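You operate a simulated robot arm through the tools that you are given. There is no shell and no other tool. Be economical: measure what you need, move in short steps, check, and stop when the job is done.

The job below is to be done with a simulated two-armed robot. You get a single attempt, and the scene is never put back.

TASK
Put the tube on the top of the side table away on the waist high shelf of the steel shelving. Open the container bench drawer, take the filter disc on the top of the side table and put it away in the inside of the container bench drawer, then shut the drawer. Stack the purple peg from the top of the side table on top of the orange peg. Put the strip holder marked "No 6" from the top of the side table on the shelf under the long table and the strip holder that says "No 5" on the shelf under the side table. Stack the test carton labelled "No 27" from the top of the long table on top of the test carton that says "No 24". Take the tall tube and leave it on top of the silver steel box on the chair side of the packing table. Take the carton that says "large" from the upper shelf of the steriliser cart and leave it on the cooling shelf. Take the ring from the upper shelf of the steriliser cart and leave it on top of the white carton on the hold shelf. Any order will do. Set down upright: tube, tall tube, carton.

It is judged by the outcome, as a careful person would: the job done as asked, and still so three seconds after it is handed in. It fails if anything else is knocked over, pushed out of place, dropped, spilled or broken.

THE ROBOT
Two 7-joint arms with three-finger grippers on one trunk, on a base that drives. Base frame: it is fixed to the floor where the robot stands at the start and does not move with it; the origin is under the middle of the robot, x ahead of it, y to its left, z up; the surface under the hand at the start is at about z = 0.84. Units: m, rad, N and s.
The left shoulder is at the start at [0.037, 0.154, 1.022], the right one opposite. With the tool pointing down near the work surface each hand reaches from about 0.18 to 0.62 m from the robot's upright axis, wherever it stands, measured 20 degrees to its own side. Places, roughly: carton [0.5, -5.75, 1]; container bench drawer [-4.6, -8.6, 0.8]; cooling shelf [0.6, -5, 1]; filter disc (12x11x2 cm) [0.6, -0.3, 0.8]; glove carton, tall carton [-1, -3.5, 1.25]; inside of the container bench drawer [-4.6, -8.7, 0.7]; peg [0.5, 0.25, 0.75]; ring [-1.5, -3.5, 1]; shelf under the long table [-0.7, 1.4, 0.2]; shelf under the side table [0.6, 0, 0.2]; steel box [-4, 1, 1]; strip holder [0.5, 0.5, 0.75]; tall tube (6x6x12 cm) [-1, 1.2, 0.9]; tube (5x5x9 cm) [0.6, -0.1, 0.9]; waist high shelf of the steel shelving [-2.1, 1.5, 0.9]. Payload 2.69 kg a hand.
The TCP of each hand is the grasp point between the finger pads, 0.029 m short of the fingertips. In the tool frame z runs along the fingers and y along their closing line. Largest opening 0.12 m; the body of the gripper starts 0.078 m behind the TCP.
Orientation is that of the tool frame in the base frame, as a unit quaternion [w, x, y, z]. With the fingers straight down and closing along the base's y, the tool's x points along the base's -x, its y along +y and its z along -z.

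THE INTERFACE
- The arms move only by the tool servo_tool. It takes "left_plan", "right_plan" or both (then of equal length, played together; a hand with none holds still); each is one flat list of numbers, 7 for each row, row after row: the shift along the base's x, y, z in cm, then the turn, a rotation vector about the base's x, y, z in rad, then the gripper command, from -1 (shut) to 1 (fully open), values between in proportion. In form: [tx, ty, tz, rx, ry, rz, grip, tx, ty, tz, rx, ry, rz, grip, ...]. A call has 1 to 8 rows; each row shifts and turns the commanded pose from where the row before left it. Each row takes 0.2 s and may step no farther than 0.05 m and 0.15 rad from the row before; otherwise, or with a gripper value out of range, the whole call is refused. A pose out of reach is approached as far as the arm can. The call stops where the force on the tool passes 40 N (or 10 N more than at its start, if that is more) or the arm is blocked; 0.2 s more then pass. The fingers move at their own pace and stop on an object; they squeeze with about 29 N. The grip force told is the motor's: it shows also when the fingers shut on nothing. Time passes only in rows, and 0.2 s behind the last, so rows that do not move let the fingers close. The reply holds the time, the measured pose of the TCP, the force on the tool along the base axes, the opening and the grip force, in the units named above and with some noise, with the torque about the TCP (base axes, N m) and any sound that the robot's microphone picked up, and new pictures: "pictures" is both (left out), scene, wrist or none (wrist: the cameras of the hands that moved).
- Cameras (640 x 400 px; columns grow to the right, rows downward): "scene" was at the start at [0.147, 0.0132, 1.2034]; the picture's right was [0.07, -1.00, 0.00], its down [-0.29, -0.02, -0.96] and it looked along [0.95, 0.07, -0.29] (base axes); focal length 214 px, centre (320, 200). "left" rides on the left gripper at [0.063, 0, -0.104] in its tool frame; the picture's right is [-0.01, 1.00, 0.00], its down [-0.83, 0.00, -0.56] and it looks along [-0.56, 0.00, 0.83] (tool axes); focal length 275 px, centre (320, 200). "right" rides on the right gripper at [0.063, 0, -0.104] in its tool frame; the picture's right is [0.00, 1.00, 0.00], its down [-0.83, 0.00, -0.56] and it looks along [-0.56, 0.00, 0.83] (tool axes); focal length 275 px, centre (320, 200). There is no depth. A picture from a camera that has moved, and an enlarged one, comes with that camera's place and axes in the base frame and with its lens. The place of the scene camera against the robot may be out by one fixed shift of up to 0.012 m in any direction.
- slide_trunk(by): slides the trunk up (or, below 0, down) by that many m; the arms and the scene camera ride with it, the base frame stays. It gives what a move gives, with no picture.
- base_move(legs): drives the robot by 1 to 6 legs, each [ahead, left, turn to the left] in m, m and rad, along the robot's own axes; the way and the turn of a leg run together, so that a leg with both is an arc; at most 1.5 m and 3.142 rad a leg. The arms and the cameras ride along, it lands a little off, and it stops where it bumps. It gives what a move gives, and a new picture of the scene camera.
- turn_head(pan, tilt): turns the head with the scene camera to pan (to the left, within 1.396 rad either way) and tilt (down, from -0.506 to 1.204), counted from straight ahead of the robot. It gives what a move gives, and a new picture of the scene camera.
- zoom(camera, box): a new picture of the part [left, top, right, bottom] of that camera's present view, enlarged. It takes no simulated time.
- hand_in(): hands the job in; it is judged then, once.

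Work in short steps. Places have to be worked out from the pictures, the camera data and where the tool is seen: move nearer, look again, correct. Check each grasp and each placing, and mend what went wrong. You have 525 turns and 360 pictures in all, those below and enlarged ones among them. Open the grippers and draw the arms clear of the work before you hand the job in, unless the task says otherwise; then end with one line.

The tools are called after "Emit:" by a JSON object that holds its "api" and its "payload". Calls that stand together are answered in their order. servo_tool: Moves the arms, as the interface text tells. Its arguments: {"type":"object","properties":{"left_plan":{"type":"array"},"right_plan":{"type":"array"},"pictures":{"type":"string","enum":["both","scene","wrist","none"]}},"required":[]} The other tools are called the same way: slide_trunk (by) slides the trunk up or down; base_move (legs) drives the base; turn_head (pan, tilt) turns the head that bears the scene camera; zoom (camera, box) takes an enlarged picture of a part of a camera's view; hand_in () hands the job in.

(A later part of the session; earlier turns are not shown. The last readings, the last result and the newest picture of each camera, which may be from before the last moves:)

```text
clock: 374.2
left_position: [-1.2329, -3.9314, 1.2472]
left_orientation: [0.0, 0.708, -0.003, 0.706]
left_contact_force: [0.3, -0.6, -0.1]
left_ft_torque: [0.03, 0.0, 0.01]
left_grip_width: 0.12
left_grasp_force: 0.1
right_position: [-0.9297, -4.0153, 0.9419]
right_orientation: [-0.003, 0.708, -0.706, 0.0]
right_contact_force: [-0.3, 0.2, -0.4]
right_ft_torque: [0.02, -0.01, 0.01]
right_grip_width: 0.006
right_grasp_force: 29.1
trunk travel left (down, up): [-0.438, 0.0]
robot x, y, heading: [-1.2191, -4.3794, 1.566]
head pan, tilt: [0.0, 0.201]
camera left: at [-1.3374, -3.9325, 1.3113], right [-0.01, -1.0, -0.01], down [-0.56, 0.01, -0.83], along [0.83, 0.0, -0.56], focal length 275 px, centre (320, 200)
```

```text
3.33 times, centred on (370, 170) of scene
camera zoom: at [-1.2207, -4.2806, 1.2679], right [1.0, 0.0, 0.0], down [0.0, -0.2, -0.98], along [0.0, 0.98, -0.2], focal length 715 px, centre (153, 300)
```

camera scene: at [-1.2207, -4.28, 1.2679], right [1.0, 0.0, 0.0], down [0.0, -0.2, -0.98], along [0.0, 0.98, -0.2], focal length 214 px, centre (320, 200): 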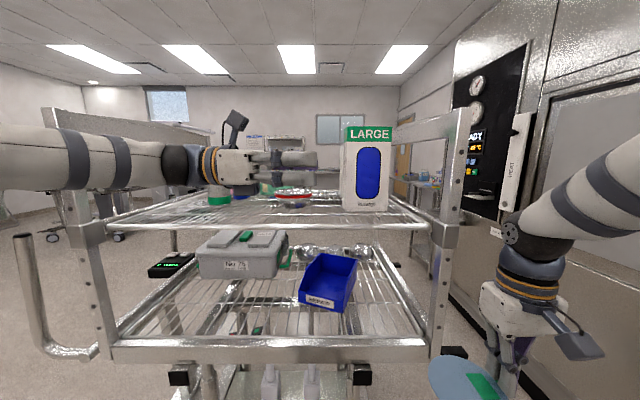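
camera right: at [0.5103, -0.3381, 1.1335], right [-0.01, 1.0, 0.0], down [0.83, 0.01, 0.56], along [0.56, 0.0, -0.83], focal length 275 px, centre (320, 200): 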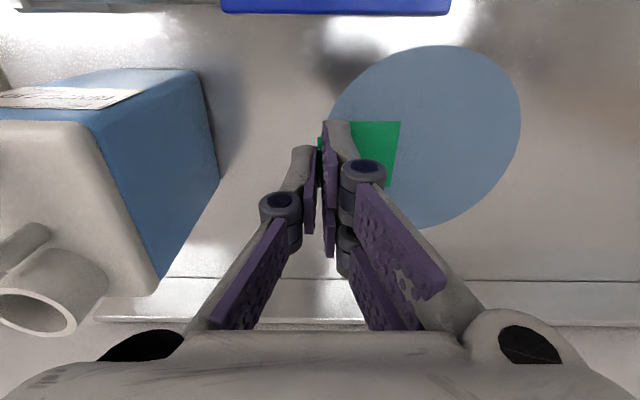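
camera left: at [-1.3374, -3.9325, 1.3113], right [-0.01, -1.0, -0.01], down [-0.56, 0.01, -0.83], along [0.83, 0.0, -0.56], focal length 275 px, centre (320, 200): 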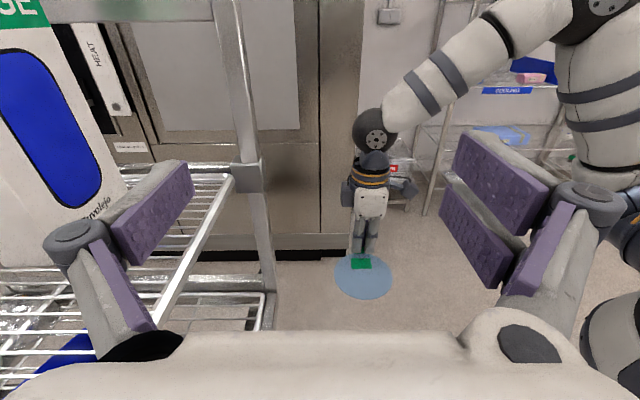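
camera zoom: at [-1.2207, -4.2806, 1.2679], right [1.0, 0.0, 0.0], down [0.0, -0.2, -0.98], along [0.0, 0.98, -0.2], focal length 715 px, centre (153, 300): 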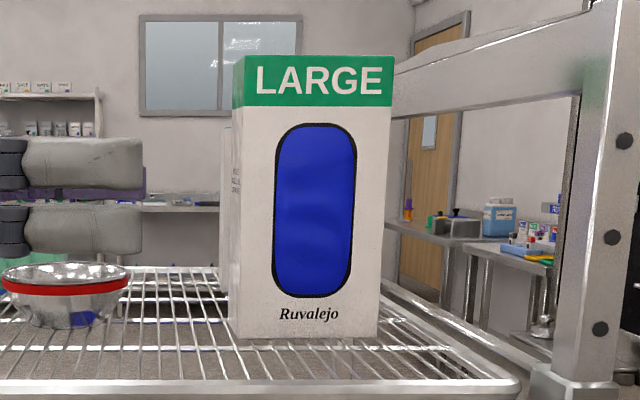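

Triangulated: carton x from -1.148 to -1.025, front face y≈-3.678, center ≈ (-1.087, -3.637), deck z≈1.117. First I move the right hand with the disc further aside from the cart's post.

Emit:
{"api": "servo_tool", "payload": {"right_plan": [3, -2, -1, 0, 0, 0, -1, 3, -2, -1, 0, 0, 0, -1, 3, -2, -1, 0, 0, 0, -1, 3, -1, 0, 0, 0, 0, -1], "pictures": "none"}}

Emit:
{"api": "base_move", "payload": {"legs": [[0.13, 0.0, 0.0]]}}

```text
clock: 375.2
left_position: [-1.232, -3.9308, 1.2489]
left_orientation: [0.0, 0.709, -0.003, 0.705]
left_contact_force: [-0.2, -0.2, 0.2]
left_ft_torque: [0.02, -0.01, 0.03]
left_grip_width: 0.1199
left_grasp_force: 0.0
right_position: [-0.8102, -4.0848, 0.9116]
right_orientation: [-0.003, 0.709, -0.705, 0.0]
right_contact_force: [0.2, 0.2, -0.5]
right_ft_torque: [0.01, -0.01, -0.01]
right_grip_width: 0.0058
right_grasp_force: 28.9
trunk travel left (down, up): [-0.438, 0.0]
robot x, y, heading: [-1.2187, -4.3837, 1.564]
head pan, tilt: [0.0, 0.201]
```

```text
clock: 376.5
left_position: [-1.2325, -3.7992, 1.2475]
left_orientation: [-0.001, 0.709, -0.003, 0.705]
left_contact_force: [0.2, 0.1, -0.6]
left_ft_torque: [-0.01, -0.06, -0.04]
left_grip_width: 0.1201
left_grasp_force: 0.1
right_position: [-0.8108, -3.9511, 0.9116]
right_orientation: [-0.003, 0.708, -0.706, 0.0]
right_contact_force: [-0.9, 0.4, 0.6]
right_ft_torque: [-0.01, -0.02, -0.02]
right_grip_width: 0.006
right_grasp_force: 28.9
trunk travel left (down, up): [-0.438, 0.0]
robot x, y, heading: [-1.219, -4.2503, 1.569]
head pan, tilt: [0.0, 0.201]
camera scene: at [-1.2203, -4.1477, 1.2679], right [1.0, 0.0, 0.0], down [0.0, -0.2, -0.98], along [0.0, 0.98, -0.2], focal length 214 px, centre (320, 200)
```

scene: 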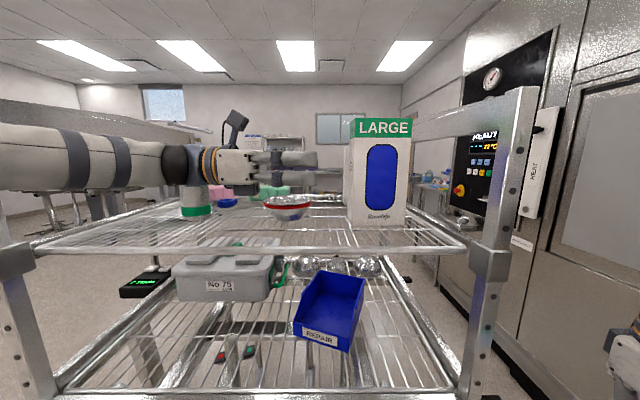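

The forearm runs far to the left and would meet the canister and the end frame. I back a bit, shift the base 0.22 m to the right, and move the hand back left relative to it so the forearm comes from behind.

Emit:
{"api": "base_move", "payload": {"legs": [[-0.1, 0.0, 0.0], [0.0, -0.22, 0.0]]}}

Emit:
{"api": "servo_tool", "payload": {"left_plan": [-4.5, 0, 0, 0, 0, 0, 1, -4.5, 0, 0, 0, 0, 0, 1, -4.5, 0, 0, 0, 0, 0, 1, -4.5, 0, 0, 0, 0, 0, 1, -4, 0, 0, 0, 0, 0, 1], "pictures": "scene"}}

```text
clock: 379.6
left_position: [-1.0147, -3.8992, 1.249]
left_orientation: [-0.001, 0.709, -0.002, 0.706]
left_contact_force: [0.3, 0.2, -0.4]
left_ft_torque: [0.01, -0.01, 0.03]
left_grip_width: 0.1198
left_grasp_force: 0.1
right_position: [-0.594, -4.053, 0.9109]
right_orientation: [-0.003, 0.709, -0.705, 0.001]
right_contact_force: [0.4, -0.1, -0.1]
right_ft_torque: [-0.01, 0.04, 0.04]
right_grip_width: 0.0059
right_grasp_force: 29.0
trunk travel left (down, up): [-0.438, 0.0]
robot x, y, heading: [-0.999, -4.3518, 1.57]
head pan, tilt: [0.0, 0.201]
camera scene: at [-1.0018, -4.2494, 1.2679], right [1.0, 0.0, 0.0], down [0.0, -0.2, -0.98], along [0.0, 0.98, -0.2], focal length 214 px, centre (320, 200)
```

scene: 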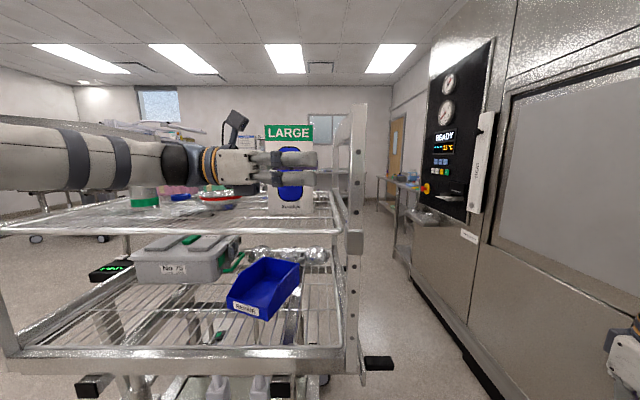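

```text
clock: 380.8
left_position: [-1.2356, -3.9011, 1.2486]
left_orientation: [-0.002, 0.71, -0.003, 0.705]
left_contact_force: [0.3, -0.8, -1.9]
left_ft_torque: [-0.01, -0.01, -0.01]
left_grip_width: 0.12
left_grasp_force: 0.0
right_position: [-0.5935, -4.0528, 0.9116]
right_orientation: [-0.003, 0.709, -0.706, 0.0]
right_contact_force: [0.0, -0.4, -0.4]
right_ft_torque: [0.01, -0.01, -0.01]
right_grip_width: 0.0058
right_grasp_force: 29.0
trunk travel left (down, up): [-0.438, 0.0]
robot x, y, heading: [-1.0026, -4.3508, 1.568]
head pan, tilt: [0.0, 0.201]
camera scene: at [-1.0027, -4.2492, 1.2679], right [1.0, 0.0, 0.0], down [0.0, -0.2, -0.98], along [0.0, 0.98, -0.2], focal length 214 px, centre (320, 200)
```

scene: 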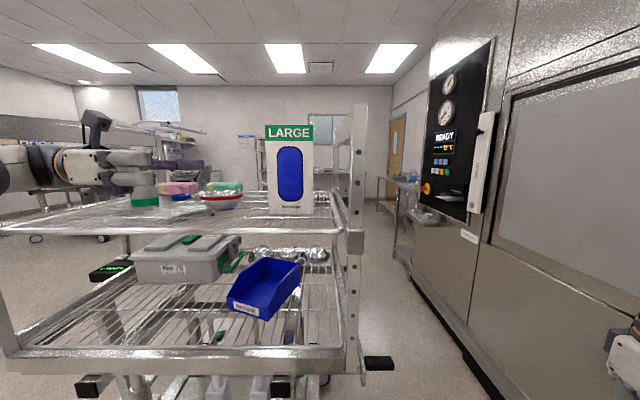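

I look left to see where the forearm and elbow run.

Emit:
{"api": "turn_head", "payload": {"pan": 0.9, "tilt": 0.3}}

```text
clock: 382.0
left_position: [-1.2327, -3.9006, 1.2469]
left_orientation: [0.0, 0.709, -0.004, 0.706]
left_contact_force: [-1.4, -0.2, 0.5]
left_ft_torque: [0.02, 0.02, 0.0]
left_grip_width: 0.1199
left_grasp_force: 0.1
right_position: [-0.5933, -4.0535, 0.9114]
right_orientation: [-0.002, 0.709, -0.705, 0.0]
right_contact_force: [0.8, 0.1, 0.5]
right_ft_torque: [-0.02, 0.0, -0.01]
right_grip_width: 0.0059
right_grasp_force: 29.3
trunk travel left (down, up): [-0.438, 0.0]
robot x, y, heading: [-1.0031, -4.3506, 1.567]
head pan, tilt: [0.901, 0.3]
camera scene: at [-1.0753, -4.2844, 1.2586], right [0.62, 0.78, 0.0], down [0.23, -0.18, -0.96], along [-0.75, 0.59, -0.3], focal length 214 px, centre (320, 200)
```

scene: 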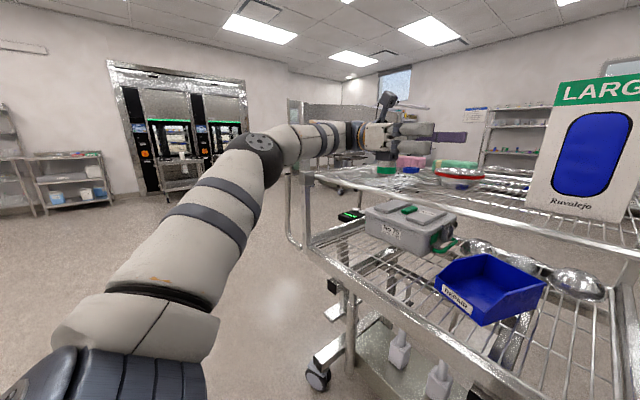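

The arm should be stretched forward rather than sideways. I shift the base back left 0.15, move the hand accordingly, and extend it forward before driving in.

Emit:
{"api": "base_move", "payload": {"legs": [[-0.05, 0.15, 0.0]]}}

Emit:
{"api": "servo_tool", "payload": {"left_plan": [4.5, 0, 0, 0, 0, 0, 1, 4.5, 0, 0, 0, 0, 0, 1, 4.5, 0, 0, 0, 0, 0, 1, 1.5, 3.5, 0, 0, 0, 0, 1, 0, 4, 0, 0, 0, 0, 1, 0, 3, 0, 0, 0, 0, 1], "pictures": "scene"}}

```text
clock: 383.8
left_position: [-1.3828, -3.9503, 1.2484]
left_orientation: [0.0, 0.709, -0.005, 0.705]
left_contact_force: [0.2, -0.1, 0.6]
left_ft_torque: [0.01, -0.01, 0.02]
left_grip_width: 0.1202
left_grasp_force: 0.1
right_position: [-0.7419, -4.1041, 0.9119]
right_orientation: [-0.003, 0.708, -0.706, -0.001]
right_contact_force: [-0.2, -0.8, 0.1]
right_ft_torque: [0.01, -0.05, 0.01]
right_grip_width: 0.0061
right_grasp_force: 29.1
trunk travel left (down, up): [-0.438, 0.0]
robot x, y, heading: [-1.1509, -4.4005, 1.564]
head pan, tilt: [0.901, 0.3]
camera scene: at [-1.2254, -4.3341, 1.2586], right [0.62, 0.78, 0.0], down [0.23, -0.18, -0.96], along [-0.75, 0.6, -0.3], focal length 214 px, centre (320, 200)
```

scene: 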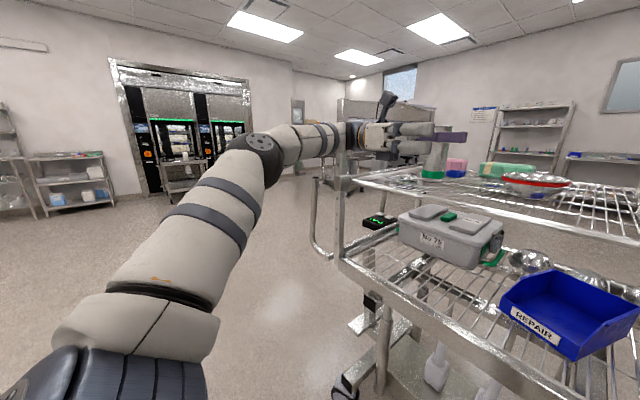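

```text
clock: 385.2
left_position: [-1.2327, -3.8716, 1.2479]
left_orientation: [0.003, 0.708, -0.005, 0.706]
left_contact_force: [0.3, -0.1, -0.2]
left_ft_torque: [-0.02, 0.03, 0.01]
left_grip_width: 0.1199
left_grasp_force: 0.0
left hand out of reach, approached as far as the arm can: row 6
right_position: [-0.7421, -4.1032, 0.9129]
right_orientation: [-0.003, 0.708, -0.707, 0.0]
right_contact_force: [0.8, -0.3, 0.8]
right_ft_torque: [0.01, -0.01, -0.04]
right_grip_width: 0.0059
right_grasp_force: 29.0
trunk travel left (down, up): [-0.438, 0.0]
robot x, y, heading: [-1.1508, -4.402, 1.571]
head pan, tilt: [0.901, 0.3]
camera scene: at [-1.2254, -4.335, 1.2587], right [0.62, 0.78, 0.0], down [0.23, -0.18, -0.96], along [-0.75, 0.6, -0.3], focal length 214 px, centre (320, 200)
```

scene: 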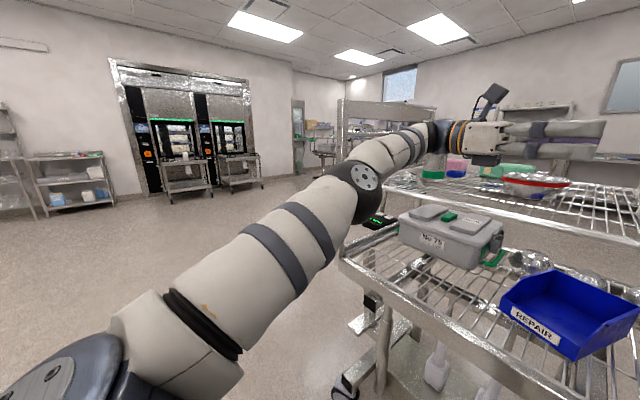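

Fully stretched, the elbow is low near deck height. I raise the hand 5 cm (the carton top is at 1.345) to lift the elbow, and look.

Emit:
{"api": "servo_tool", "payload": {"left_plan": [0, -1, 2.5, 0, 0, 0, 1, 0, -1, 2.5, 0, 0, 0, 1], "pictures": "scene"}}

```text
clock: 385.8
left_position: [-1.2329, -3.8903, 1.2977]
left_orientation: [0.001, 0.709, -0.005, 0.705]
left_contact_force: [-0.2, -0.3, 0.4]
left_ft_torque: [-0.02, 0.01, 0.0]
left_grip_width: 0.1201
left_grasp_force: 0.2
right_position: [-0.7418, -4.1035, 0.9122]
right_orientation: [-0.002, 0.708, -0.706, -0.001]
right_contact_force: [0.0, 0.2, 0.6]
right_ft_torque: [0.02, 0.0, 0.01]
right_grip_width: 0.0059
right_grasp_force: 29.3
trunk travel left (down, up): [-0.438, 0.0]
robot x, y, heading: [-1.1532, -4.4026, 1.564]
head pan, tilt: [0.901, 0.3]
camera scene: at [-1.2249, -4.3344, 1.2587], right [0.62, 0.78, 0.0], down [0.23, -0.18, -0.96], along [-0.75, 0.6, -0.3], focal length 214 px, centre (320, 200)
```

scene: 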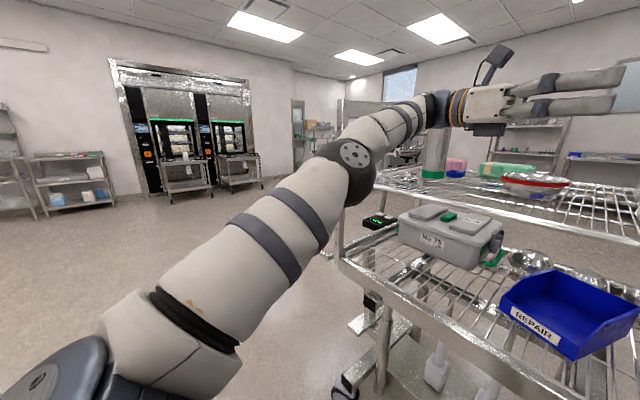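

Elbow bottom is ~2 cm above the deck and only reaches the deck's edge. I raise 1 cm more, drive 0.14 and check.

Emit:
{"api": "servo_tool", "payload": {"left_plan": [0, 0, 1.2, 0, 0, 0, 1], "pictures": "none"}}

Emit:
{"api": "base_move", "payload": {"legs": [[0.14, 0.0, 0.0]]}}

Emit:
{"api": "servo_tool", "payload": {"left_plan": [0, 0, 0, 0, 0, 0, 1], "pictures": "wrist"}}

```text
clock: 386.2
left_position: [-1.2314, -3.8958, 1.3075]
left_orientation: [0.001, 0.709, -0.004, 0.705]
left_contact_force: [0.7, 0.3, 0.1]
left_ft_torque: [0.01, -0.01, 0.01]
left_grip_width: 0.12
left_grasp_force: 0.0
left hand out of reach, approached as far as the arm can: row 1
right_position: [-0.7421, -4.1052, 0.9123]
right_orientation: [-0.003, 0.708, -0.706, 0.0]
right_contact_force: [-0.1, 0.4, 0.0]
right_ft_torque: [0.02, 0.0, 0.02]
right_grip_width: 0.0061
right_grasp_force: 28.8
trunk travel left (down, up): [-0.438, 0.0]
robot x, y, heading: [-1.1525, -4.3996, 1.568]
head pan, tilt: [0.901, 0.3]
```

```text
clock: 387.5
left_position: [-1.2302, -3.7559, 1.3056]
left_orientation: [0.001, 0.709, -0.005, 0.705]
left_contact_force: [-0.8, 0.7, 0.5]
left_ft_torque: [0.02, -0.04, -0.06]
left_grip_width: 0.1202
left_grasp_force: 0.1
right_position: [-0.7411, -3.9642, 0.9125]
right_orientation: [0.002, -0.707, 0.707, 0.0]
right_contact_force: [0.0, 1.0, -0.2]
right_ft_torque: [-0.03, 0.02, 0.03]
right_grip_width: 0.006
right_grasp_force: 29.4
trunk travel left (down, up): [-0.438, 0.0]
robot x, y, heading: [-1.1513, -4.2645, 1.568]
head pan, tilt: [0.901, 0.3]
camera scene: at [-1.2241, -4.1938, 1.2586], right [0.63, 0.78, 0.0], down [0.23, -0.19, -0.96], along [-0.75, 0.6, -0.3], focal length 214 px, centre (320, 200)
```

scene: 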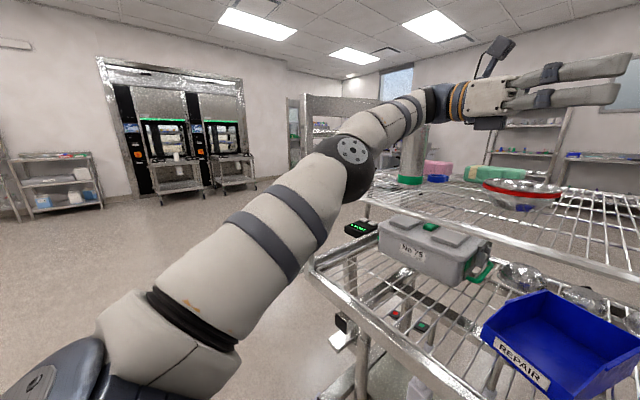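

```text
clock: 387.9
left_position: [-1.2303, -3.7554, 1.3064]
left_orientation: [0.002, 0.708, -0.005, 0.706]
left_contact_force: [-0.5, -0.1, 0.7]
left_ft_torque: [0.01, 0.01, -0.02]
left_grip_width: 0.1198
left_grasp_force: 0.1
right_position: [-0.7415, -3.9644, 0.9109]
right_orientation: [0.003, -0.707, 0.707, 0.0]
right_contact_force: [-0.4, -0.1, -0.9]
right_ft_torque: [0.03, 0.01, -0.05]
right_grip_width: 0.0062
right_grasp_force: 29.2
trunk travel left (down, up): [-0.438, 0.0]
robot x, y, heading: [-1.1513, -4.2623, 1.566]
head pan, tilt: [0.901, 0.3]
camera left: at [-1.335, -3.7564, 1.3699], right [-0.01, -1.0, -0.01], down [-0.56, 0.01, -0.83], along [0.83, 0.0, -0.56], focal length 275 px, centre (320, 200)
```

left: 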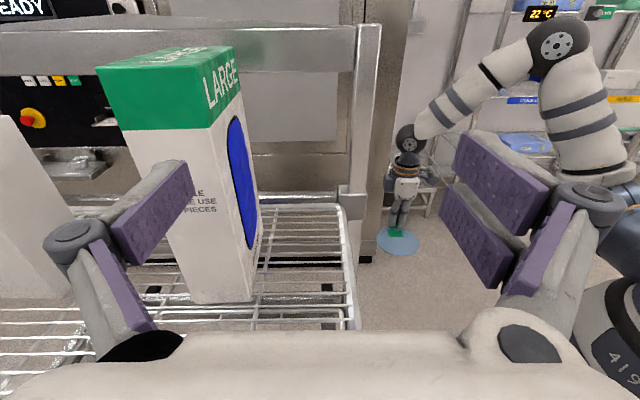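

I zoom into the wrist picture to get the carton's edges exactly.

Emit:
{"api": "zoom", "payload": {"camera": "left", "box": [80, 30, 360, 330]}}

```text
1.33 times, centred on (220, 180) of left
camera zoom: at [-1.335, -3.7564, 1.3699], right [-0.01, -1.0, -0.01], down [-0.56, 0.01, -0.83], along [0.83, 0.0, -0.56], focal length 367 px, centre (453, 227)
```

zoom: 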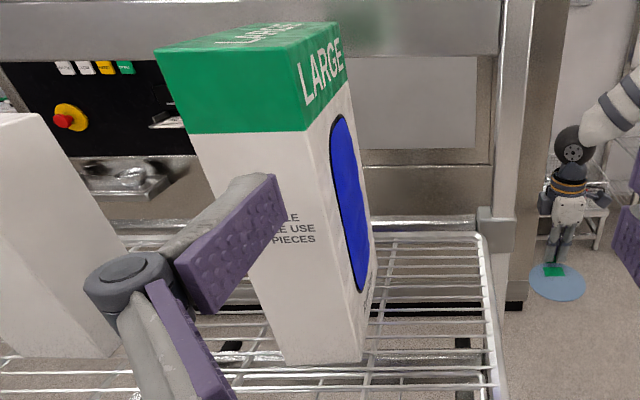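

The carton is really 9.4 cm wide and 6 cm deep: center (-1.103, -3.651), z 1.117–1.345. I drive the last 0.103 m, then check before moving onto the carton.

Emit:
{"api": "base_move", "payload": {"legs": [[0.103, 0.0, 0.0]]}}

Emit:
{"api": "servo_tool", "payload": {"left_plan": [0, 0, 0, 0, 0, 0, 1], "pictures": "wrist"}}

```text
clock: 389.1
left_position: [-1.2308, -3.6538, 1.3062]
left_orientation: [0.0, 0.709, -0.003, 0.706]
left_contact_force: [-0.5, 1.0, -0.2]
left_ft_torque: [-0.01, 0.0, -0.03]
left_grip_width: 0.12
left_grasp_force: 0.1
right_position: [-0.7416, -3.8618, 0.9113]
right_orientation: [-0.002, 0.708, -0.706, 0.0]
right_contact_force: [0.9, -0.6, 0.1]
right_ft_torque: [-0.03, 0.03, -0.04]
right_grip_width: 0.0059
right_grasp_force: 28.6
trunk travel left (down, up): [-0.438, 0.0]
robot x, y, heading: [-1.1509, -4.1633, 1.572]
head pan, tilt: [0.901, 0.3]
camera scene: at [-1.2237, -4.0929, 1.2586], right [0.62, 0.78, 0.0], down [0.23, -0.19, -0.96], along [-0.75, 0.6, -0.3], focal length 214 px, centre (320, 200)
```

scene: 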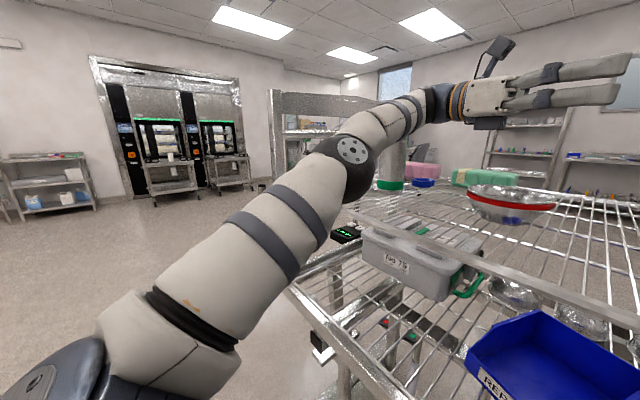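

```text
clock: 389.5
left_position: [-1.2307, -3.6551, 1.3063]
left_orientation: [0.001, 0.709, -0.004, 0.706]
left_contact_force: [-0.8, 1.1, -1.3]
left_ft_torque: [0.03, 0.01, 0.0]
left_grip_width: 0.1199
left_grasp_force: 0.1
right_position: [-0.7409, -3.8626, 0.9108]
right_orientation: [-0.002, 0.708, -0.707, 0.001]
right_contact_force: [0.4, -0.5, -0.6]
right_ft_torque: [0.01, 0.01, 0.01]
right_grip_width: 0.0058
right_grasp_force: 29.1
trunk travel left (down, up): [-0.438, 0.0]
robot x, y, heading: [-1.1503, -4.1597, 1.567]
head pan, tilt: [0.901, 0.3]
camera left: at [-1.3354, -3.6557, 1.3699], right [-0.01, -1.0, -0.01], down [-0.56, 0.01, -0.83], along [0.83, 0.0, -0.56], focal length 275 px, centre (320, 200)
```

left: 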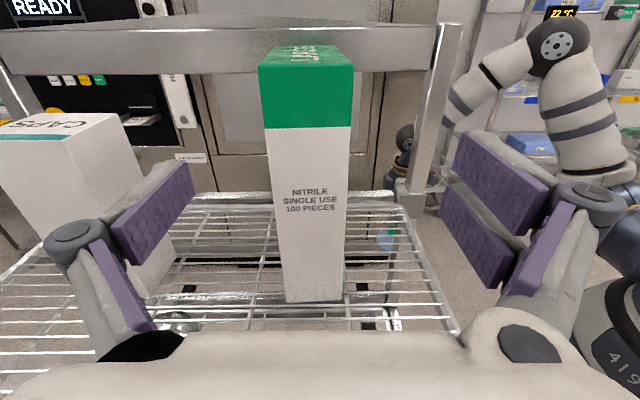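

Centered. I advance 12 cm in +x so the fingers straddle the carton.

Emit:
{"api": "servo_tool", "payload": {"left_plan": [3, 0.4, -0.4, 0, 0, 0, 0.85, 3, 0, -0.4, 0, 0, 0, 0.85, 3, 0, -0.4, 0, 0, 0, 0.85, 3, 0, 0, 0, 0, 0, 0.85], "pictures": "wrist"}}

```text
clock: 390.5
left_position: [-1.1109, -3.651, 1.2935]
left_orientation: [0.0, 0.709, -0.004, 0.705]
left_contact_force: [0.7, -0.5, -0.4]
left_ft_torque: [0.01, 0.03, -0.02]
left_grip_width: 0.111
left_grasp_force: 0.0
right_position: [-0.7404, -3.8629, 0.9121]
right_orientation: [-0.002, 0.708, -0.707, 0.0]
right_contact_force: [0.5, -0.3, 0.2]
right_ft_torque: [-0.02, 0.0, -0.02]
right_grip_width: 0.006
right_grasp_force: 28.9
trunk travel left (down, up): [-0.438, 0.0]
robot x, y, heading: [-1.1465, -4.1611, 1.569]
head pan, tilt: [0.901, 0.3]
camera left: at [-1.2146, -3.6512, 1.3571], right [-0.01, -1.0, -0.01], down [-0.56, 0.01, -0.83], along [0.83, 0.0, -0.56], focal length 275 px, centre (320, 200)
```

left: 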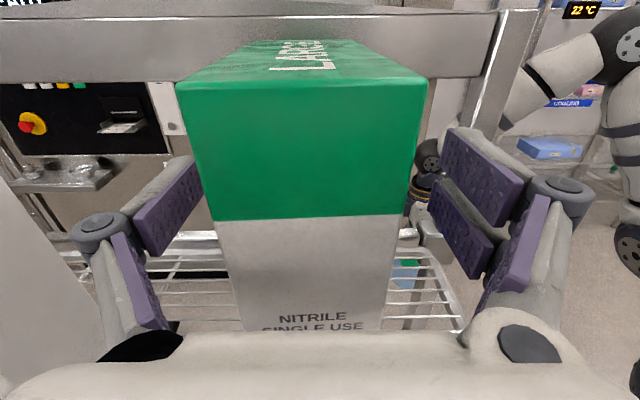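

Well centered. I close on the carton.

Emit:
{"api": "servo_tool", "payload": {"left_plan": [0, 0, 0, 0, 0, 0, 0.3, 0, 0, 0, 0, 0, 0, -0.3, 0, 0, 0, 0, 0, 0, -1], "pictures": "wrist"}}

```text
clock: 391.3
left_position: [-1.1117, -3.6502, 1.293]
left_orientation: [0.0, 0.709, -0.004, 0.705]
left_contact_force: [0.1, 1.7, -0.5]
left_ft_torque: [0.21, -0.17, 0.08]
left_grip_width: 0.0618
left_grasp_force: 28.5
right_position: [-0.741, -3.8628, 0.9116]
right_orientation: [-0.002, 0.707, -0.707, -0.001]
right_contact_force: [1.0, 0.8, -0.6]
right_ft_torque: [0.01, -0.02, 0.02]
right_grip_width: 0.006
right_grasp_force: 29.6
trunk travel left (down, up): [-0.438, 0.0]
robot x, y, heading: [-1.1531, -4.1595, 1.565]
head pan, tilt: [0.901, 0.3]
camera left: at [-1.2158, -3.6508, 1.357], right [-0.01, -1.0, -0.01], down [-0.56, 0.01, -0.83], along [0.83, 0.0, -0.56], focal length 275 px, centre (320, 200)
```

left: 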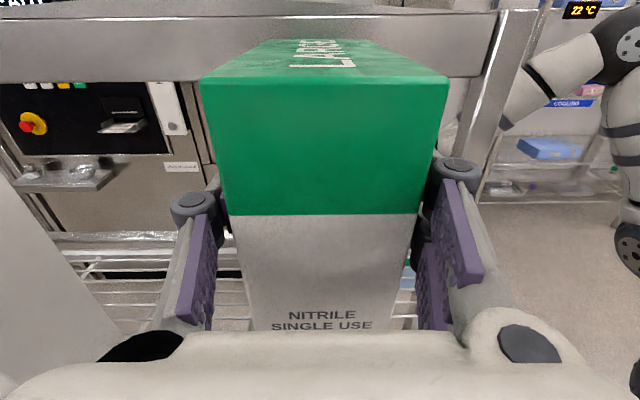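

Held at 62 mm. I lift 3 cm and check that it moved up.

Emit:
{"api": "servo_tool", "payload": {"left_plan": [0, 0, 1.5, 0, 0, 0, -1, 0, -0.5, 1.5, 0, 0, 0, -1], "pictures": "wrist"}}

Emit:
{"api": "turn_head", "payload": {"pan": 0.0, "tilt": 0.2}}

```text
clock: 391.9
left_position: [-1.1107, -3.6557, 1.3243]
left_orientation: [0.0, 0.709, -0.004, 0.705]
left_contact_force: [0.8, -0.1, -4.9]
left_ft_torque: [-0.02, 0.16, 0.02]
left_grip_width: 0.0619
left_grasp_force: 28.8
right_position: [-0.7412, -3.8637, 0.9126]
right_orientation: [-0.003, 0.707, -0.707, 0.0]
right_contact_force: [0.1, -0.2, -0.4]
right_ft_torque: [-0.02, -0.03, -0.01]
right_grip_width: 0.0059
right_grasp_force: 29.2
trunk travel left (down, up): [-0.438, 0.0]
robot x, y, heading: [-1.1518, -4.1603, 1.563]
head pan, tilt: [0.901, 0.3]
camera left: at [-1.2157, -3.6568, 1.3874], right [-0.01, -1.0, -0.01], down [-0.56, 0.01, -0.83], along [0.83, 0.0, -0.56], focal length 275 px, centre (320, 200)
```

left: 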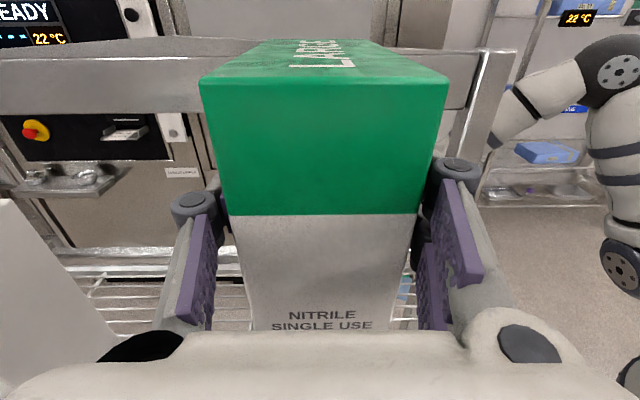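

```text
clock: 393.1
left_position: [-1.1099, -3.6572, 1.3242]
left_orientation: [0.0, 0.709, -0.004, 0.705]
left_contact_force: [0.0, -0.4, -5.0]
left_ft_torque: [0.03, 0.13, 0.03]
left_grip_width: 0.062
left_grasp_force: 28.7
right_position: [-0.7417, -3.8616, 0.9127]
right_orientation: [-0.003, 0.709, -0.706, 0.0]
right_contact_force: [-0.8, -0.6, 0.5]
right_ft_torque: [0.02, 0.0, 0.0]
right_grip_width: 0.0061
right_grasp_force: 28.8
trunk travel left (down, up): [-0.438, 0.0]
robot x, y, heading: [-1.1468, -4.1611, 1.569]
head pan, tilt: [0.0, 0.201]
camera scene: at [-1.1504, -4.0582, 1.2679], right [1.0, 0.0, 0.0], down [0.0, -0.2, -0.98], along [0.0, 0.98, -0.2], focal length 214 px, centre (320, 200)
```

scene: 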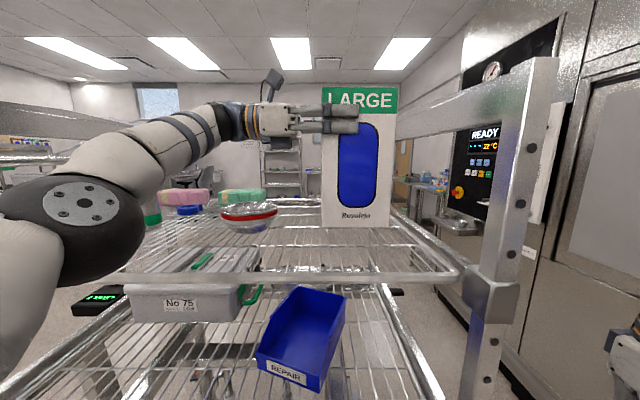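

The carton is lifted level. I back out and turn right toward the cooling rack (+x).

Emit:
{"api": "base_move", "payload": {"legs": [[-0.75, 0.0, 0.0], [0.0, 0.0, -1.571]]}}

Emit:
{"api": "zoom", "payload": {"camera": "scene", "box": [200, 100, 520, 300]}}

```text
clock: 400.9
left_position: [-0.6464, -4.9361, 1.3231]
left_orientation: [-0.501, -0.496, 0.506, -0.497]
left_contact_force: [-0.3, 0.1, -5.3]
left_ft_torque: [0.12, -0.02, 0.0]
left_grip_width: 0.0621
left_grasp_force: 28.8
right_position: [-0.8538, -5.3046, 0.9111]
right_orientation: [0.002, 0.002, 1.0, -0.002]
right_contact_force: [0.1, 0.2, -0.2]
right_ft_torque: [-0.02, -0.03, 0.01]
right_grip_width: 0.0058
right_grasp_force: 29.0
trunk travel left (down, up): [-0.438, 0.0]
robot x, y, heading: [-1.1486, -4.8939, -0.008]
head pan, tilt: [0.0, 0.201]
camera scene: at [-1.0546, -4.8879, 1.2679], right [-0.01, -1.0, 0.0], down [-0.2, 0.0, -0.98], along [0.98, -0.01, -0.2], focal length 214 px, centre (320, 200)
```

scene: 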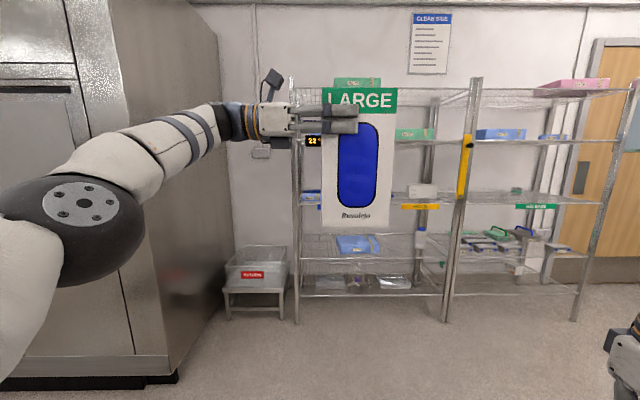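

```text
2.00 times, centred on (360, 200) of scene
camera zoom: at [-1.0546, -4.8879, 1.2679], right [-0.01, -1.0, 0.0], down [-0.2, 0.0, -0.98], along [0.98, -0.01, -0.2], focal length 429 px, centre (240, 200)
```

zoom: 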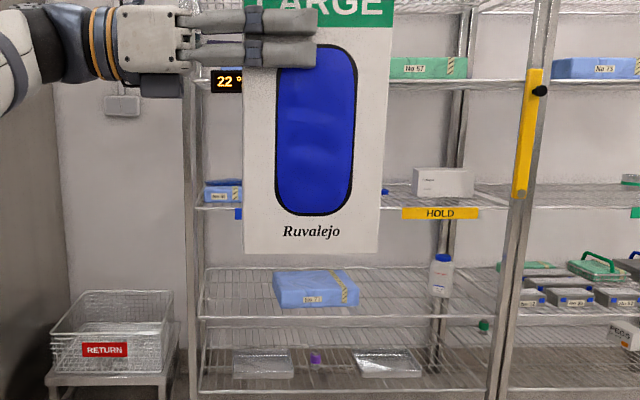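

The rack's middle shelf has COOLING on the left and HOLD (with the white carton) on the right. I move closer and to the right to see the cooling part past the held carton.

Emit:
{"api": "base_move", "payload": {"legs": [[0.45, -0.3, 0.0]]}}

Emit:
{"api": "turn_head", "payload": {"pan": 0.15, "tilt": 0.3}}

Emit:
{"api": "zoom", "payload": {"camera": "scene", "box": [180, 120, 480, 300]}}

```text
clock: 404.0
left_position: [-0.1999, -5.2414, 1.3242]
left_orientation: [-0.501, -0.497, 0.505, -0.497]
left_contact_force: [0.8, -0.8, -5.7]
left_ft_torque: [0.16, -0.01, -0.02]
left_grip_width: 0.0619
left_grasp_force: 29.2
right_position: [-0.4112, -5.6094, 0.9117]
right_orientation: [0.002, 0.002, 1.0, -0.002]
right_contact_force: [0.0, -0.7, 0.6]
right_ft_torque: [0.02, 0.02, -0.03]
right_grip_width: 0.006
right_grasp_force: 28.7
trunk travel left (down, up): [-0.438, 0.0]
robot x, y, heading: [-0.7012, -5.1976, -0.014]
head pan, tilt: [0.0, 0.201]
camera scene: at [-0.6113, -5.1932, 1.2679], right [-0.01, -1.0, 0.0], down [-0.2, 0.0, -0.98], along [0.98, -0.01, -0.2], focal length 214 px, centre (320, 200)
```

scene: 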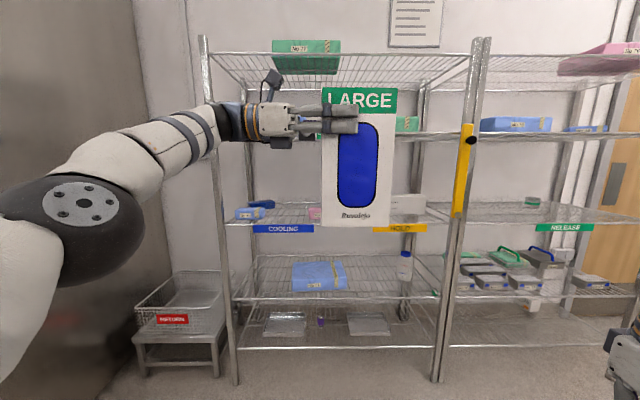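

```text
clock: 404.7
left_position: [-0.2012, -5.2405, 1.3234]
left_orientation: [-0.501, -0.497, 0.505, -0.496]
left_contact_force: [-0.1, 0.1, -5.2]
left_ft_torque: [0.13, -0.02, 0.01]
left_grip_width: 0.0618
left_grasp_force: 29.2
right_position: [-0.4096, -5.6095, 0.912]
right_orientation: [0.002, 0.002, 1.0, -0.001]
right_contact_force: [-0.5, -0.2, 0.1]
right_ft_torque: [-0.01, -0.03, 0.02]
right_grip_width: 0.0056
right_grasp_force: 29.2
trunk travel left (down, up): [-0.438, 0.0]
robot x, y, heading: [-0.7072, -5.1991, -0.011]
head pan, tilt: [0.15, 0.3]
camera scene: at [-0.6122, -5.179, 1.2586], right [0.14, -0.99, 0.0], down [-0.29, -0.04, -0.96], along [0.95, 0.13, -0.3], focal length 214 px, centre (320, 200)
```

scene: 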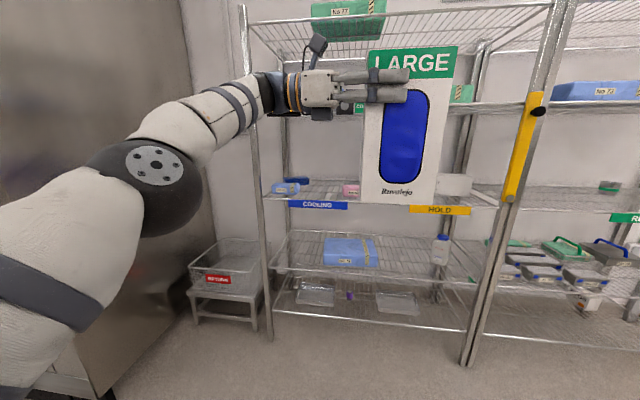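

```text
2.13 times, centred on (330, 210) of scene
camera zoom: at [-0.6122, -5.179, 1.2586], right [0.14, -0.99, 0.0], down [-0.29, -0.04, -0.96], along [0.95, 0.13, -0.3], focal length 458 px, centre (299, 179)
```

zoom: 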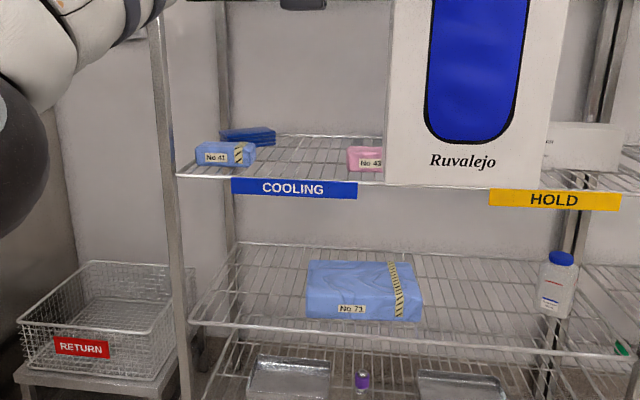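

There is a free place between No 41 and No 43: carton center target (0.48, -5.037), shelf z≈0.95. I lower the hand and move it left relative to the base.

Emit:
{"api": "servo_tool", "payload": {"left_plan": [0, 3.5, -2.5, 0, 0, 0, -1, 0, 3.5, -2.5, 0, 0, 0, -1, 0, 3.5, -2.5, 0, 0, 0, -1, 0, 3.5, -2.5, 0, 0, 0, -1, 0, 3.5, -2, 0, 0, 0, -1, 0, 3.5, -1, 0, 0, 0, -1], "pictures": "scene"}}

```text
clock: 406.1
left_position: [-0.2038, -5.0296, 1.1918]
left_orientation: [-0.501, -0.496, 0.506, -0.496]
left_contact_force: [-0.2, 0.0, -5.2]
left_ft_torque: [0.12, 0.0, -0.01]
left_grip_width: 0.0618
left_grasp_force: 29.4
right_position: [-0.4117, -5.6102, 0.9114]
right_orientation: [0.001, 0.003, 1.0, -0.002]
right_contact_force: [-0.4, -0.5, -0.1]
right_ft_torque: [0.0, 0.03, -0.02]
right_grip_width: 0.006
right_grasp_force: 28.8
trunk travel left (down, up): [-0.438, 0.0]
robot x, y, heading: [-0.7025, -5.1976, -0.014]
head pan, tilt: [0.15, 0.3]
camera scene: at [-0.612, -5.1782, 1.2585], right [0.14, -0.99, 0.0], down [-0.29, -0.04, -0.96], along [0.95, 0.13, -0.3], focal length 214 px, centre (320, 200)
```

scene: 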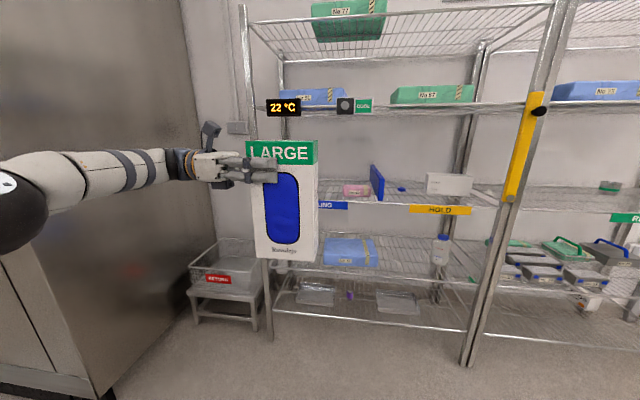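

The forearm would cross the rack's left post. Instead I'll approach with the robot turned left by 0.5 rad so the forearm stays outside. First I bring the hand back toward the middle.

Emit:
{"api": "servo_tool", "payload": {"left_plan": [0.5, -4, 0, 0, 0, 0, -1, 0.5, -4, 0, 0, 0, 0, -1, 0.5, -4, 0, 0, 0, 0, -1, 0.5, -4, 0, 0, 0, 0, -1, 0, -3, 0, 0, 0, 0, -1], "pictures": "none"}}

Emit:
{"api": "base_move", "payload": {"legs": [[0.2, -0.33, 0.0], [0.0, 0.0, 0.514]]}}

Emit:
{"api": "turn_head", "payload": {"pan": 0.0, "tilt": 0.35}}

```text
clock: 407.3
left_position: [-0.181, -5.221, 1.1933]
left_orientation: [-0.501, -0.497, 0.505, -0.497]
left_contact_force: [-0.1, -1.0, -4.8]
left_ft_torque: [0.11, 0.01, 0.03]
left_grip_width: 0.0618
left_grasp_force: 29.5
right_position: [-0.4104, -5.6096, 0.9114]
right_orientation: [0.001, 0.002, 1.0, -0.002]
right_contact_force: [0.4, -0.1, -0.8]
right_ft_torque: [0.03, 0.03, 0.04]
right_grip_width: 0.0059
right_grasp_force: 28.6
trunk travel left (down, up): [-0.438, 0.0]
robot x, y, heading: [-0.7064, -5.1932, -0.012]
head pan, tilt: [0.15, 0.3]
```

```text
clock: 411.9
left_position: [-0.0372, -5.2933, 1.1937]
left_orientation: [0.359, 0.608, -0.365, 0.607]
left_contact_force: [0.1, -0.1, -4.6]
left_ft_torque: [0.13, 0.07, 0.0]
left_grip_width: 0.0621
left_grasp_force: 29.0
right_position: [-0.0487, -5.7444, 0.9119]
right_orientation: [0.002, -0.25, 0.968, -0.001]
right_contact_force: [0.1, -0.5, -0.1]
right_ft_torque: [0.01, 0.01, 0.02]
right_grip_width: 0.0059
right_grasp_force: 29.2
trunk travel left (down, up): [-0.438, 0.0]
robot x, y, heading: [-0.5053, -5.5358, 0.5]
head pan, tilt: [0.15, 0.3]
camera scene: at [-0.432, -5.4665, 1.2586], right [0.6, -0.8, 0.0], down [-0.24, -0.18, -0.96], along [0.76, 0.58, -0.3], focal length 214 px, centre (320, 200)
```

scene: 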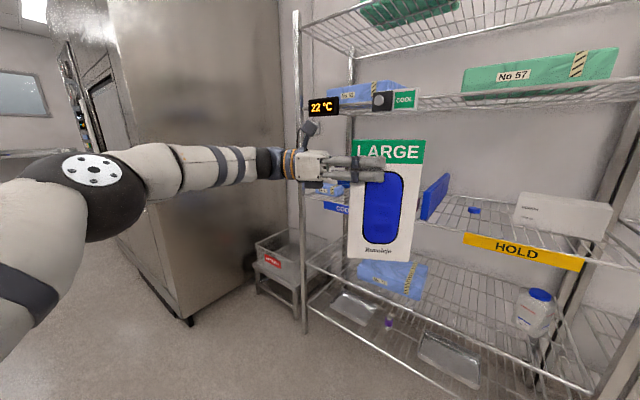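

```text
clock: 412.6
left_position: [-0.0378, -5.2938, 1.1939]
left_orientation: [0.359, 0.609, -0.363, 0.607]
left_contact_force: [-0.1, -0.8, -4.9]
left_ft_torque: [0.1, 0.06, 0.0]
left_grip_width: 0.0617
left_grasp_force: 28.7
right_position: [-0.0489, -5.7448, 0.9117]
right_orientation: [0.001, -0.25, 0.968, -0.001]
right_contact_force: [0.0, 0.0, 0.4]
right_ft_torque: [0.02, 0.03, -0.01]
right_grip_width: 0.0057
right_grasp_force: 28.9
trunk travel left (down, up): [-0.438, 0.0]
robot x, y, heading: [-0.5083, -5.5335, 0.496]
head pan, tilt: [0.0, 0.351]
camera scene: at [-0.4246, -5.4784, 1.2539], right [0.48, -0.88, 0.0], down [-0.3, -0.16, -0.94], along [0.82, 0.45, -0.34], focal length 214 px, centre (320, 200)
```

scene: 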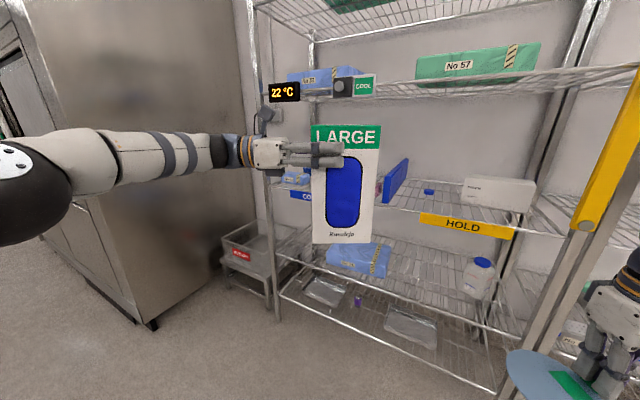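

The right hand with the disc would enter the rack, so I pull it back toward the body first.

Emit:
{"api": "servo_tool", "payload": {"right_plan": [-3.5, -1.9, 0, 0, 0, 0, -1, -3.5, -1.9, 0, 0, 0, 0, -1, -3.5, -1.9, 0, 0, 0, 0, -1, -3.5, -1.9, 0, 0, 0, 0, -1, -3.5, -1.9, 0, 0, 0, 0, -1], "pictures": "none"}}

```text
clock: 413.8
left_position: [-0.038, -5.2952, 1.1937]
left_orientation: [0.359, 0.608, -0.364, 0.607]
left_contact_force: [0.1, -0.3, -5.2]
left_ft_torque: [0.11, 0.1, -0.02]
left_grip_width: 0.0619
left_grasp_force: 29.1
right_position: [-0.2158, -5.8461, 0.915]
right_orientation: [0.002, -0.25, 0.968, -0.001]
right_contact_force: [-0.5, 0.0, 0.4]
right_ft_torque: [0.0, 0.01, 0.03]
right_grip_width: 0.006
right_grasp_force: 29.3
right hand out of reach, approached as far as the arm can: row 5
trunk travel left (down, up): [-0.438, 0.0]
robot x, y, heading: [-0.506, -5.5332, 0.5]
head pan, tilt: [0.0, 0.351]
```

Good. I drive 0.45 m along the heading and check.

Emit:
{"api": "base_move", "payload": {"legs": [[0.45, 0.0, 0.0]]}}

Emit:
{"api": "servo_tool", "payload": {"left_plan": [0, 0, 0, 0, 0, 0, -1], "pictures": "wrist"}}

```text
clock: 416.5
left_position: [0.3589, -5.0757, 1.1942]
left_orientation: [0.358, 0.609, -0.363, 0.608]
left_contact_force: [0.7, -1.1, -5.9]
left_ft_torque: [0.14, 0.08, 0.0]
left_grip_width: 0.062
left_grasp_force: 29.4
right_position: [0.1836, -5.6272, 0.9141]
right_orientation: [0.001, -0.251, 0.968, 0.0]
right_contact_force: [0.3, 0.2, -0.2]
right_ft_torque: [0.0, 0.04, -0.02]
right_grip_width: 0.0057
right_grasp_force: 29.1
trunk travel left (down, up): [-0.438, 0.0]
robot x, y, heading: [-0.1084, -5.3108, 0.498]
head pan, tilt: [0.0, 0.351]
camera scene: at [-0.027, -5.2609, 1.2538], right [0.48, -0.88, 0.0], down [-0.3, -0.17, -0.94], along [0.82, 0.45, -0.34], focal length 214 px, centre (320, 200)
```

scene: 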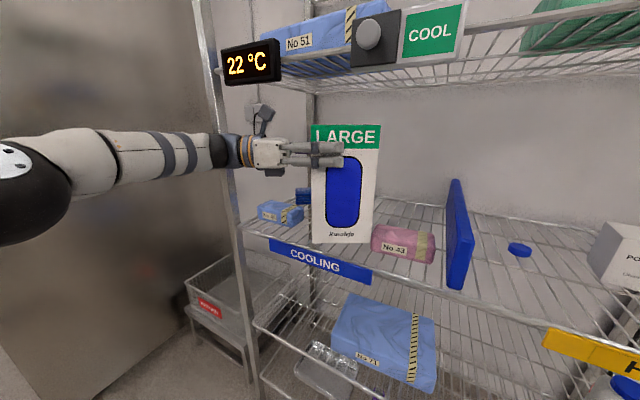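

```text
clock: 416.9
left_position: [0.3588, -5.0763, 1.1934]
left_orientation: [0.358, 0.609, -0.363, 0.607]
left_contact_force: [-0.4, -0.2, -5.6]
left_ft_torque: [0.16, 0.05, -0.02]
left_grip_width: 0.0616
left_grasp_force: 28.9
right_position: [0.1823, -5.6291, 0.9153]
right_orientation: [0.002, -0.251, 0.968, -0.001]
right_contact_force: [-0.9, -0.6, 0.1]
right_ft_torque: [-0.02, 0.0, 0.0]
right_grip_width: 0.006
right_grasp_force: 29.0
trunk travel left (down, up): [-0.438, 0.0]
robot x, y, heading: [-0.1092, -5.3135, 0.501]
head pan, tilt: [0.0, 0.351]
camera left: at [0.3073, -4.9855, 1.2567], right [-0.88, -0.48, -0.01], down [-0.26, 0.5, -0.83], along [0.4, -0.72, -0.56], focal length 275 px, centre (320, 200)
```

left: 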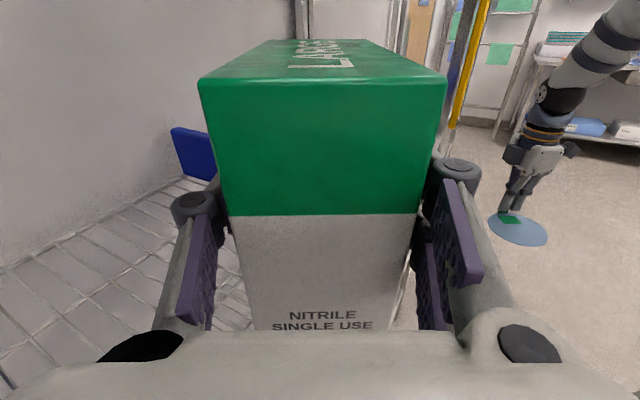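

The shelf edge is at x≈0.387 and the gap to No 43 is fine. I lower 3.5 cm (away from the display above) and drive the last 0.125 m.

Emit:
{"api": "servo_tool", "payload": {"left_plan": [0, 0, -2, 0, 0, 0, -1, 0, 0, -1.5, 0, 0, 0, -1], "pictures": "none"}}

Emit:
{"api": "base_move", "payload": {"legs": [[0.125, 0.0, 0.0]]}}

```text
clock: 417.5
left_position: [0.3597, -5.0738, 1.1591]
left_orientation: [0.359, 0.608, -0.363, 0.607]
left_contact_force: [-0.5, 0.2, -4.0]
left_ft_torque: [0.14, 0.07, 0.01]
left_grip_width: 0.0617
left_grasp_force: 29.3
right_position: [0.184, -5.6275, 0.9152]
right_orientation: [0.001, -0.251, 0.968, -0.001]
right_contact_force: [-0.3, -0.7, -1.3]
right_ft_torque: [-0.02, -0.01, 0.0]
right_grip_width: 0.0061
right_grasp_force: 29.3
trunk travel left (down, up): [-0.438, 0.0]
robot x, y, heading: [-0.1095, -5.3139, 0.505]
head pan, tilt: [0.0, 0.351]
```

```text
clock: 418.8
left_position: [0.4704, -5.0147, 1.1588]
left_orientation: [0.358, 0.609, -0.363, 0.607]
left_contact_force: [-0.5, 1.5, -5.2]
left_ft_torque: [0.1, 0.04, -0.03]
left_grip_width: 0.0617
left_grasp_force: 29.0
right_position: [0.2938, -5.5683, 0.9149]
right_orientation: [0.001, -0.251, 0.968, -0.001]
right_contact_force: [0.1, 0.7, 0.4]
right_ft_torque: [-0.04, 0.03, -0.01]
right_grip_width: 0.0058
right_grasp_force: 29.2
trunk travel left (down, up): [-0.438, 0.0]
robot x, y, heading: [-0.0008, -5.2529, 0.504]
head pan, tilt: [0.0, 0.351]
camera scene: at [0.0836, -5.2003, 1.2538], right [0.48, -0.88, 0.0], down [-0.3, -0.17, -0.94], along [0.82, 0.45, -0.34], focal length 214 px, centre (320, 200)
```

scene: 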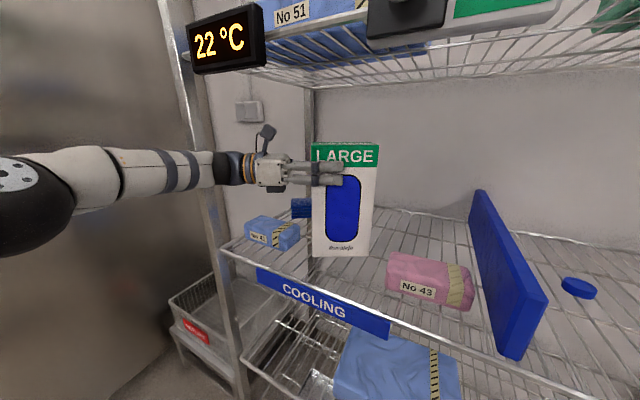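

In position over the cooling shelf. I lower to contact.

Emit:
{"api": "servo_tool", "payload": {"left_plan": [0, 0, -1.5, 0, 0, 0, -1, 0, 0, -1, 0, 0, 0, -1, 0, 0, -0.5, 0, 0, 0, -1, 0, 0, -0.4, 0, 0, 0, -1], "pictures": "scene"}}

```text
clock: 419.8
left_position: [0.4689, -5.0159, 1.1299]
left_orientation: [0.358, 0.607, -0.363, 0.61]
left_contact_force: [6.5, 3.5, 24.4]
left_ft_torque: [-0.35, -0.67, 0.23]
left_grip_width: 0.062
left_grasp_force: 29.5
right_position: [0.2926, -5.5683, 0.9149]
right_orientation: [0.003, -0.251, 0.968, 0.001]
right_contact_force: [-0.6, -0.4, -0.1]
right_ft_torque: [0.0, -0.01, -0.02]
right_grip_width: 0.006
right_grasp_force: 29.0
trunk travel left (down, up): [-0.438, 0.0]
robot x, y, heading: [0.0021, -5.2541, 0.501]
head pan, tilt: [0.0, 0.351]
camera scene: at [0.0818, -5.2013, 1.2542], right [0.48, -0.88, 0.0], down [-0.3, -0.16, -0.94], along [0.82, 0.45, -0.34], focal length 214 px, centre (320, 200)
```

scene: 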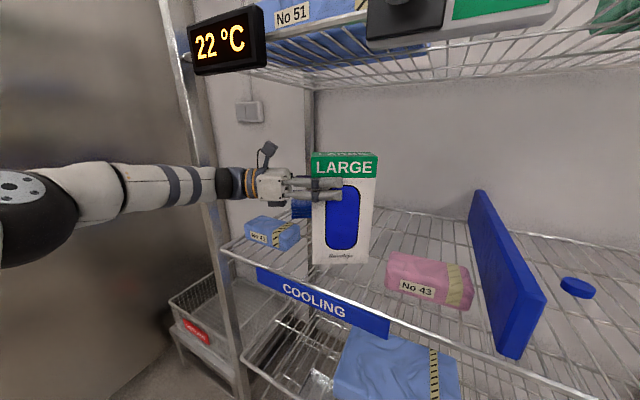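

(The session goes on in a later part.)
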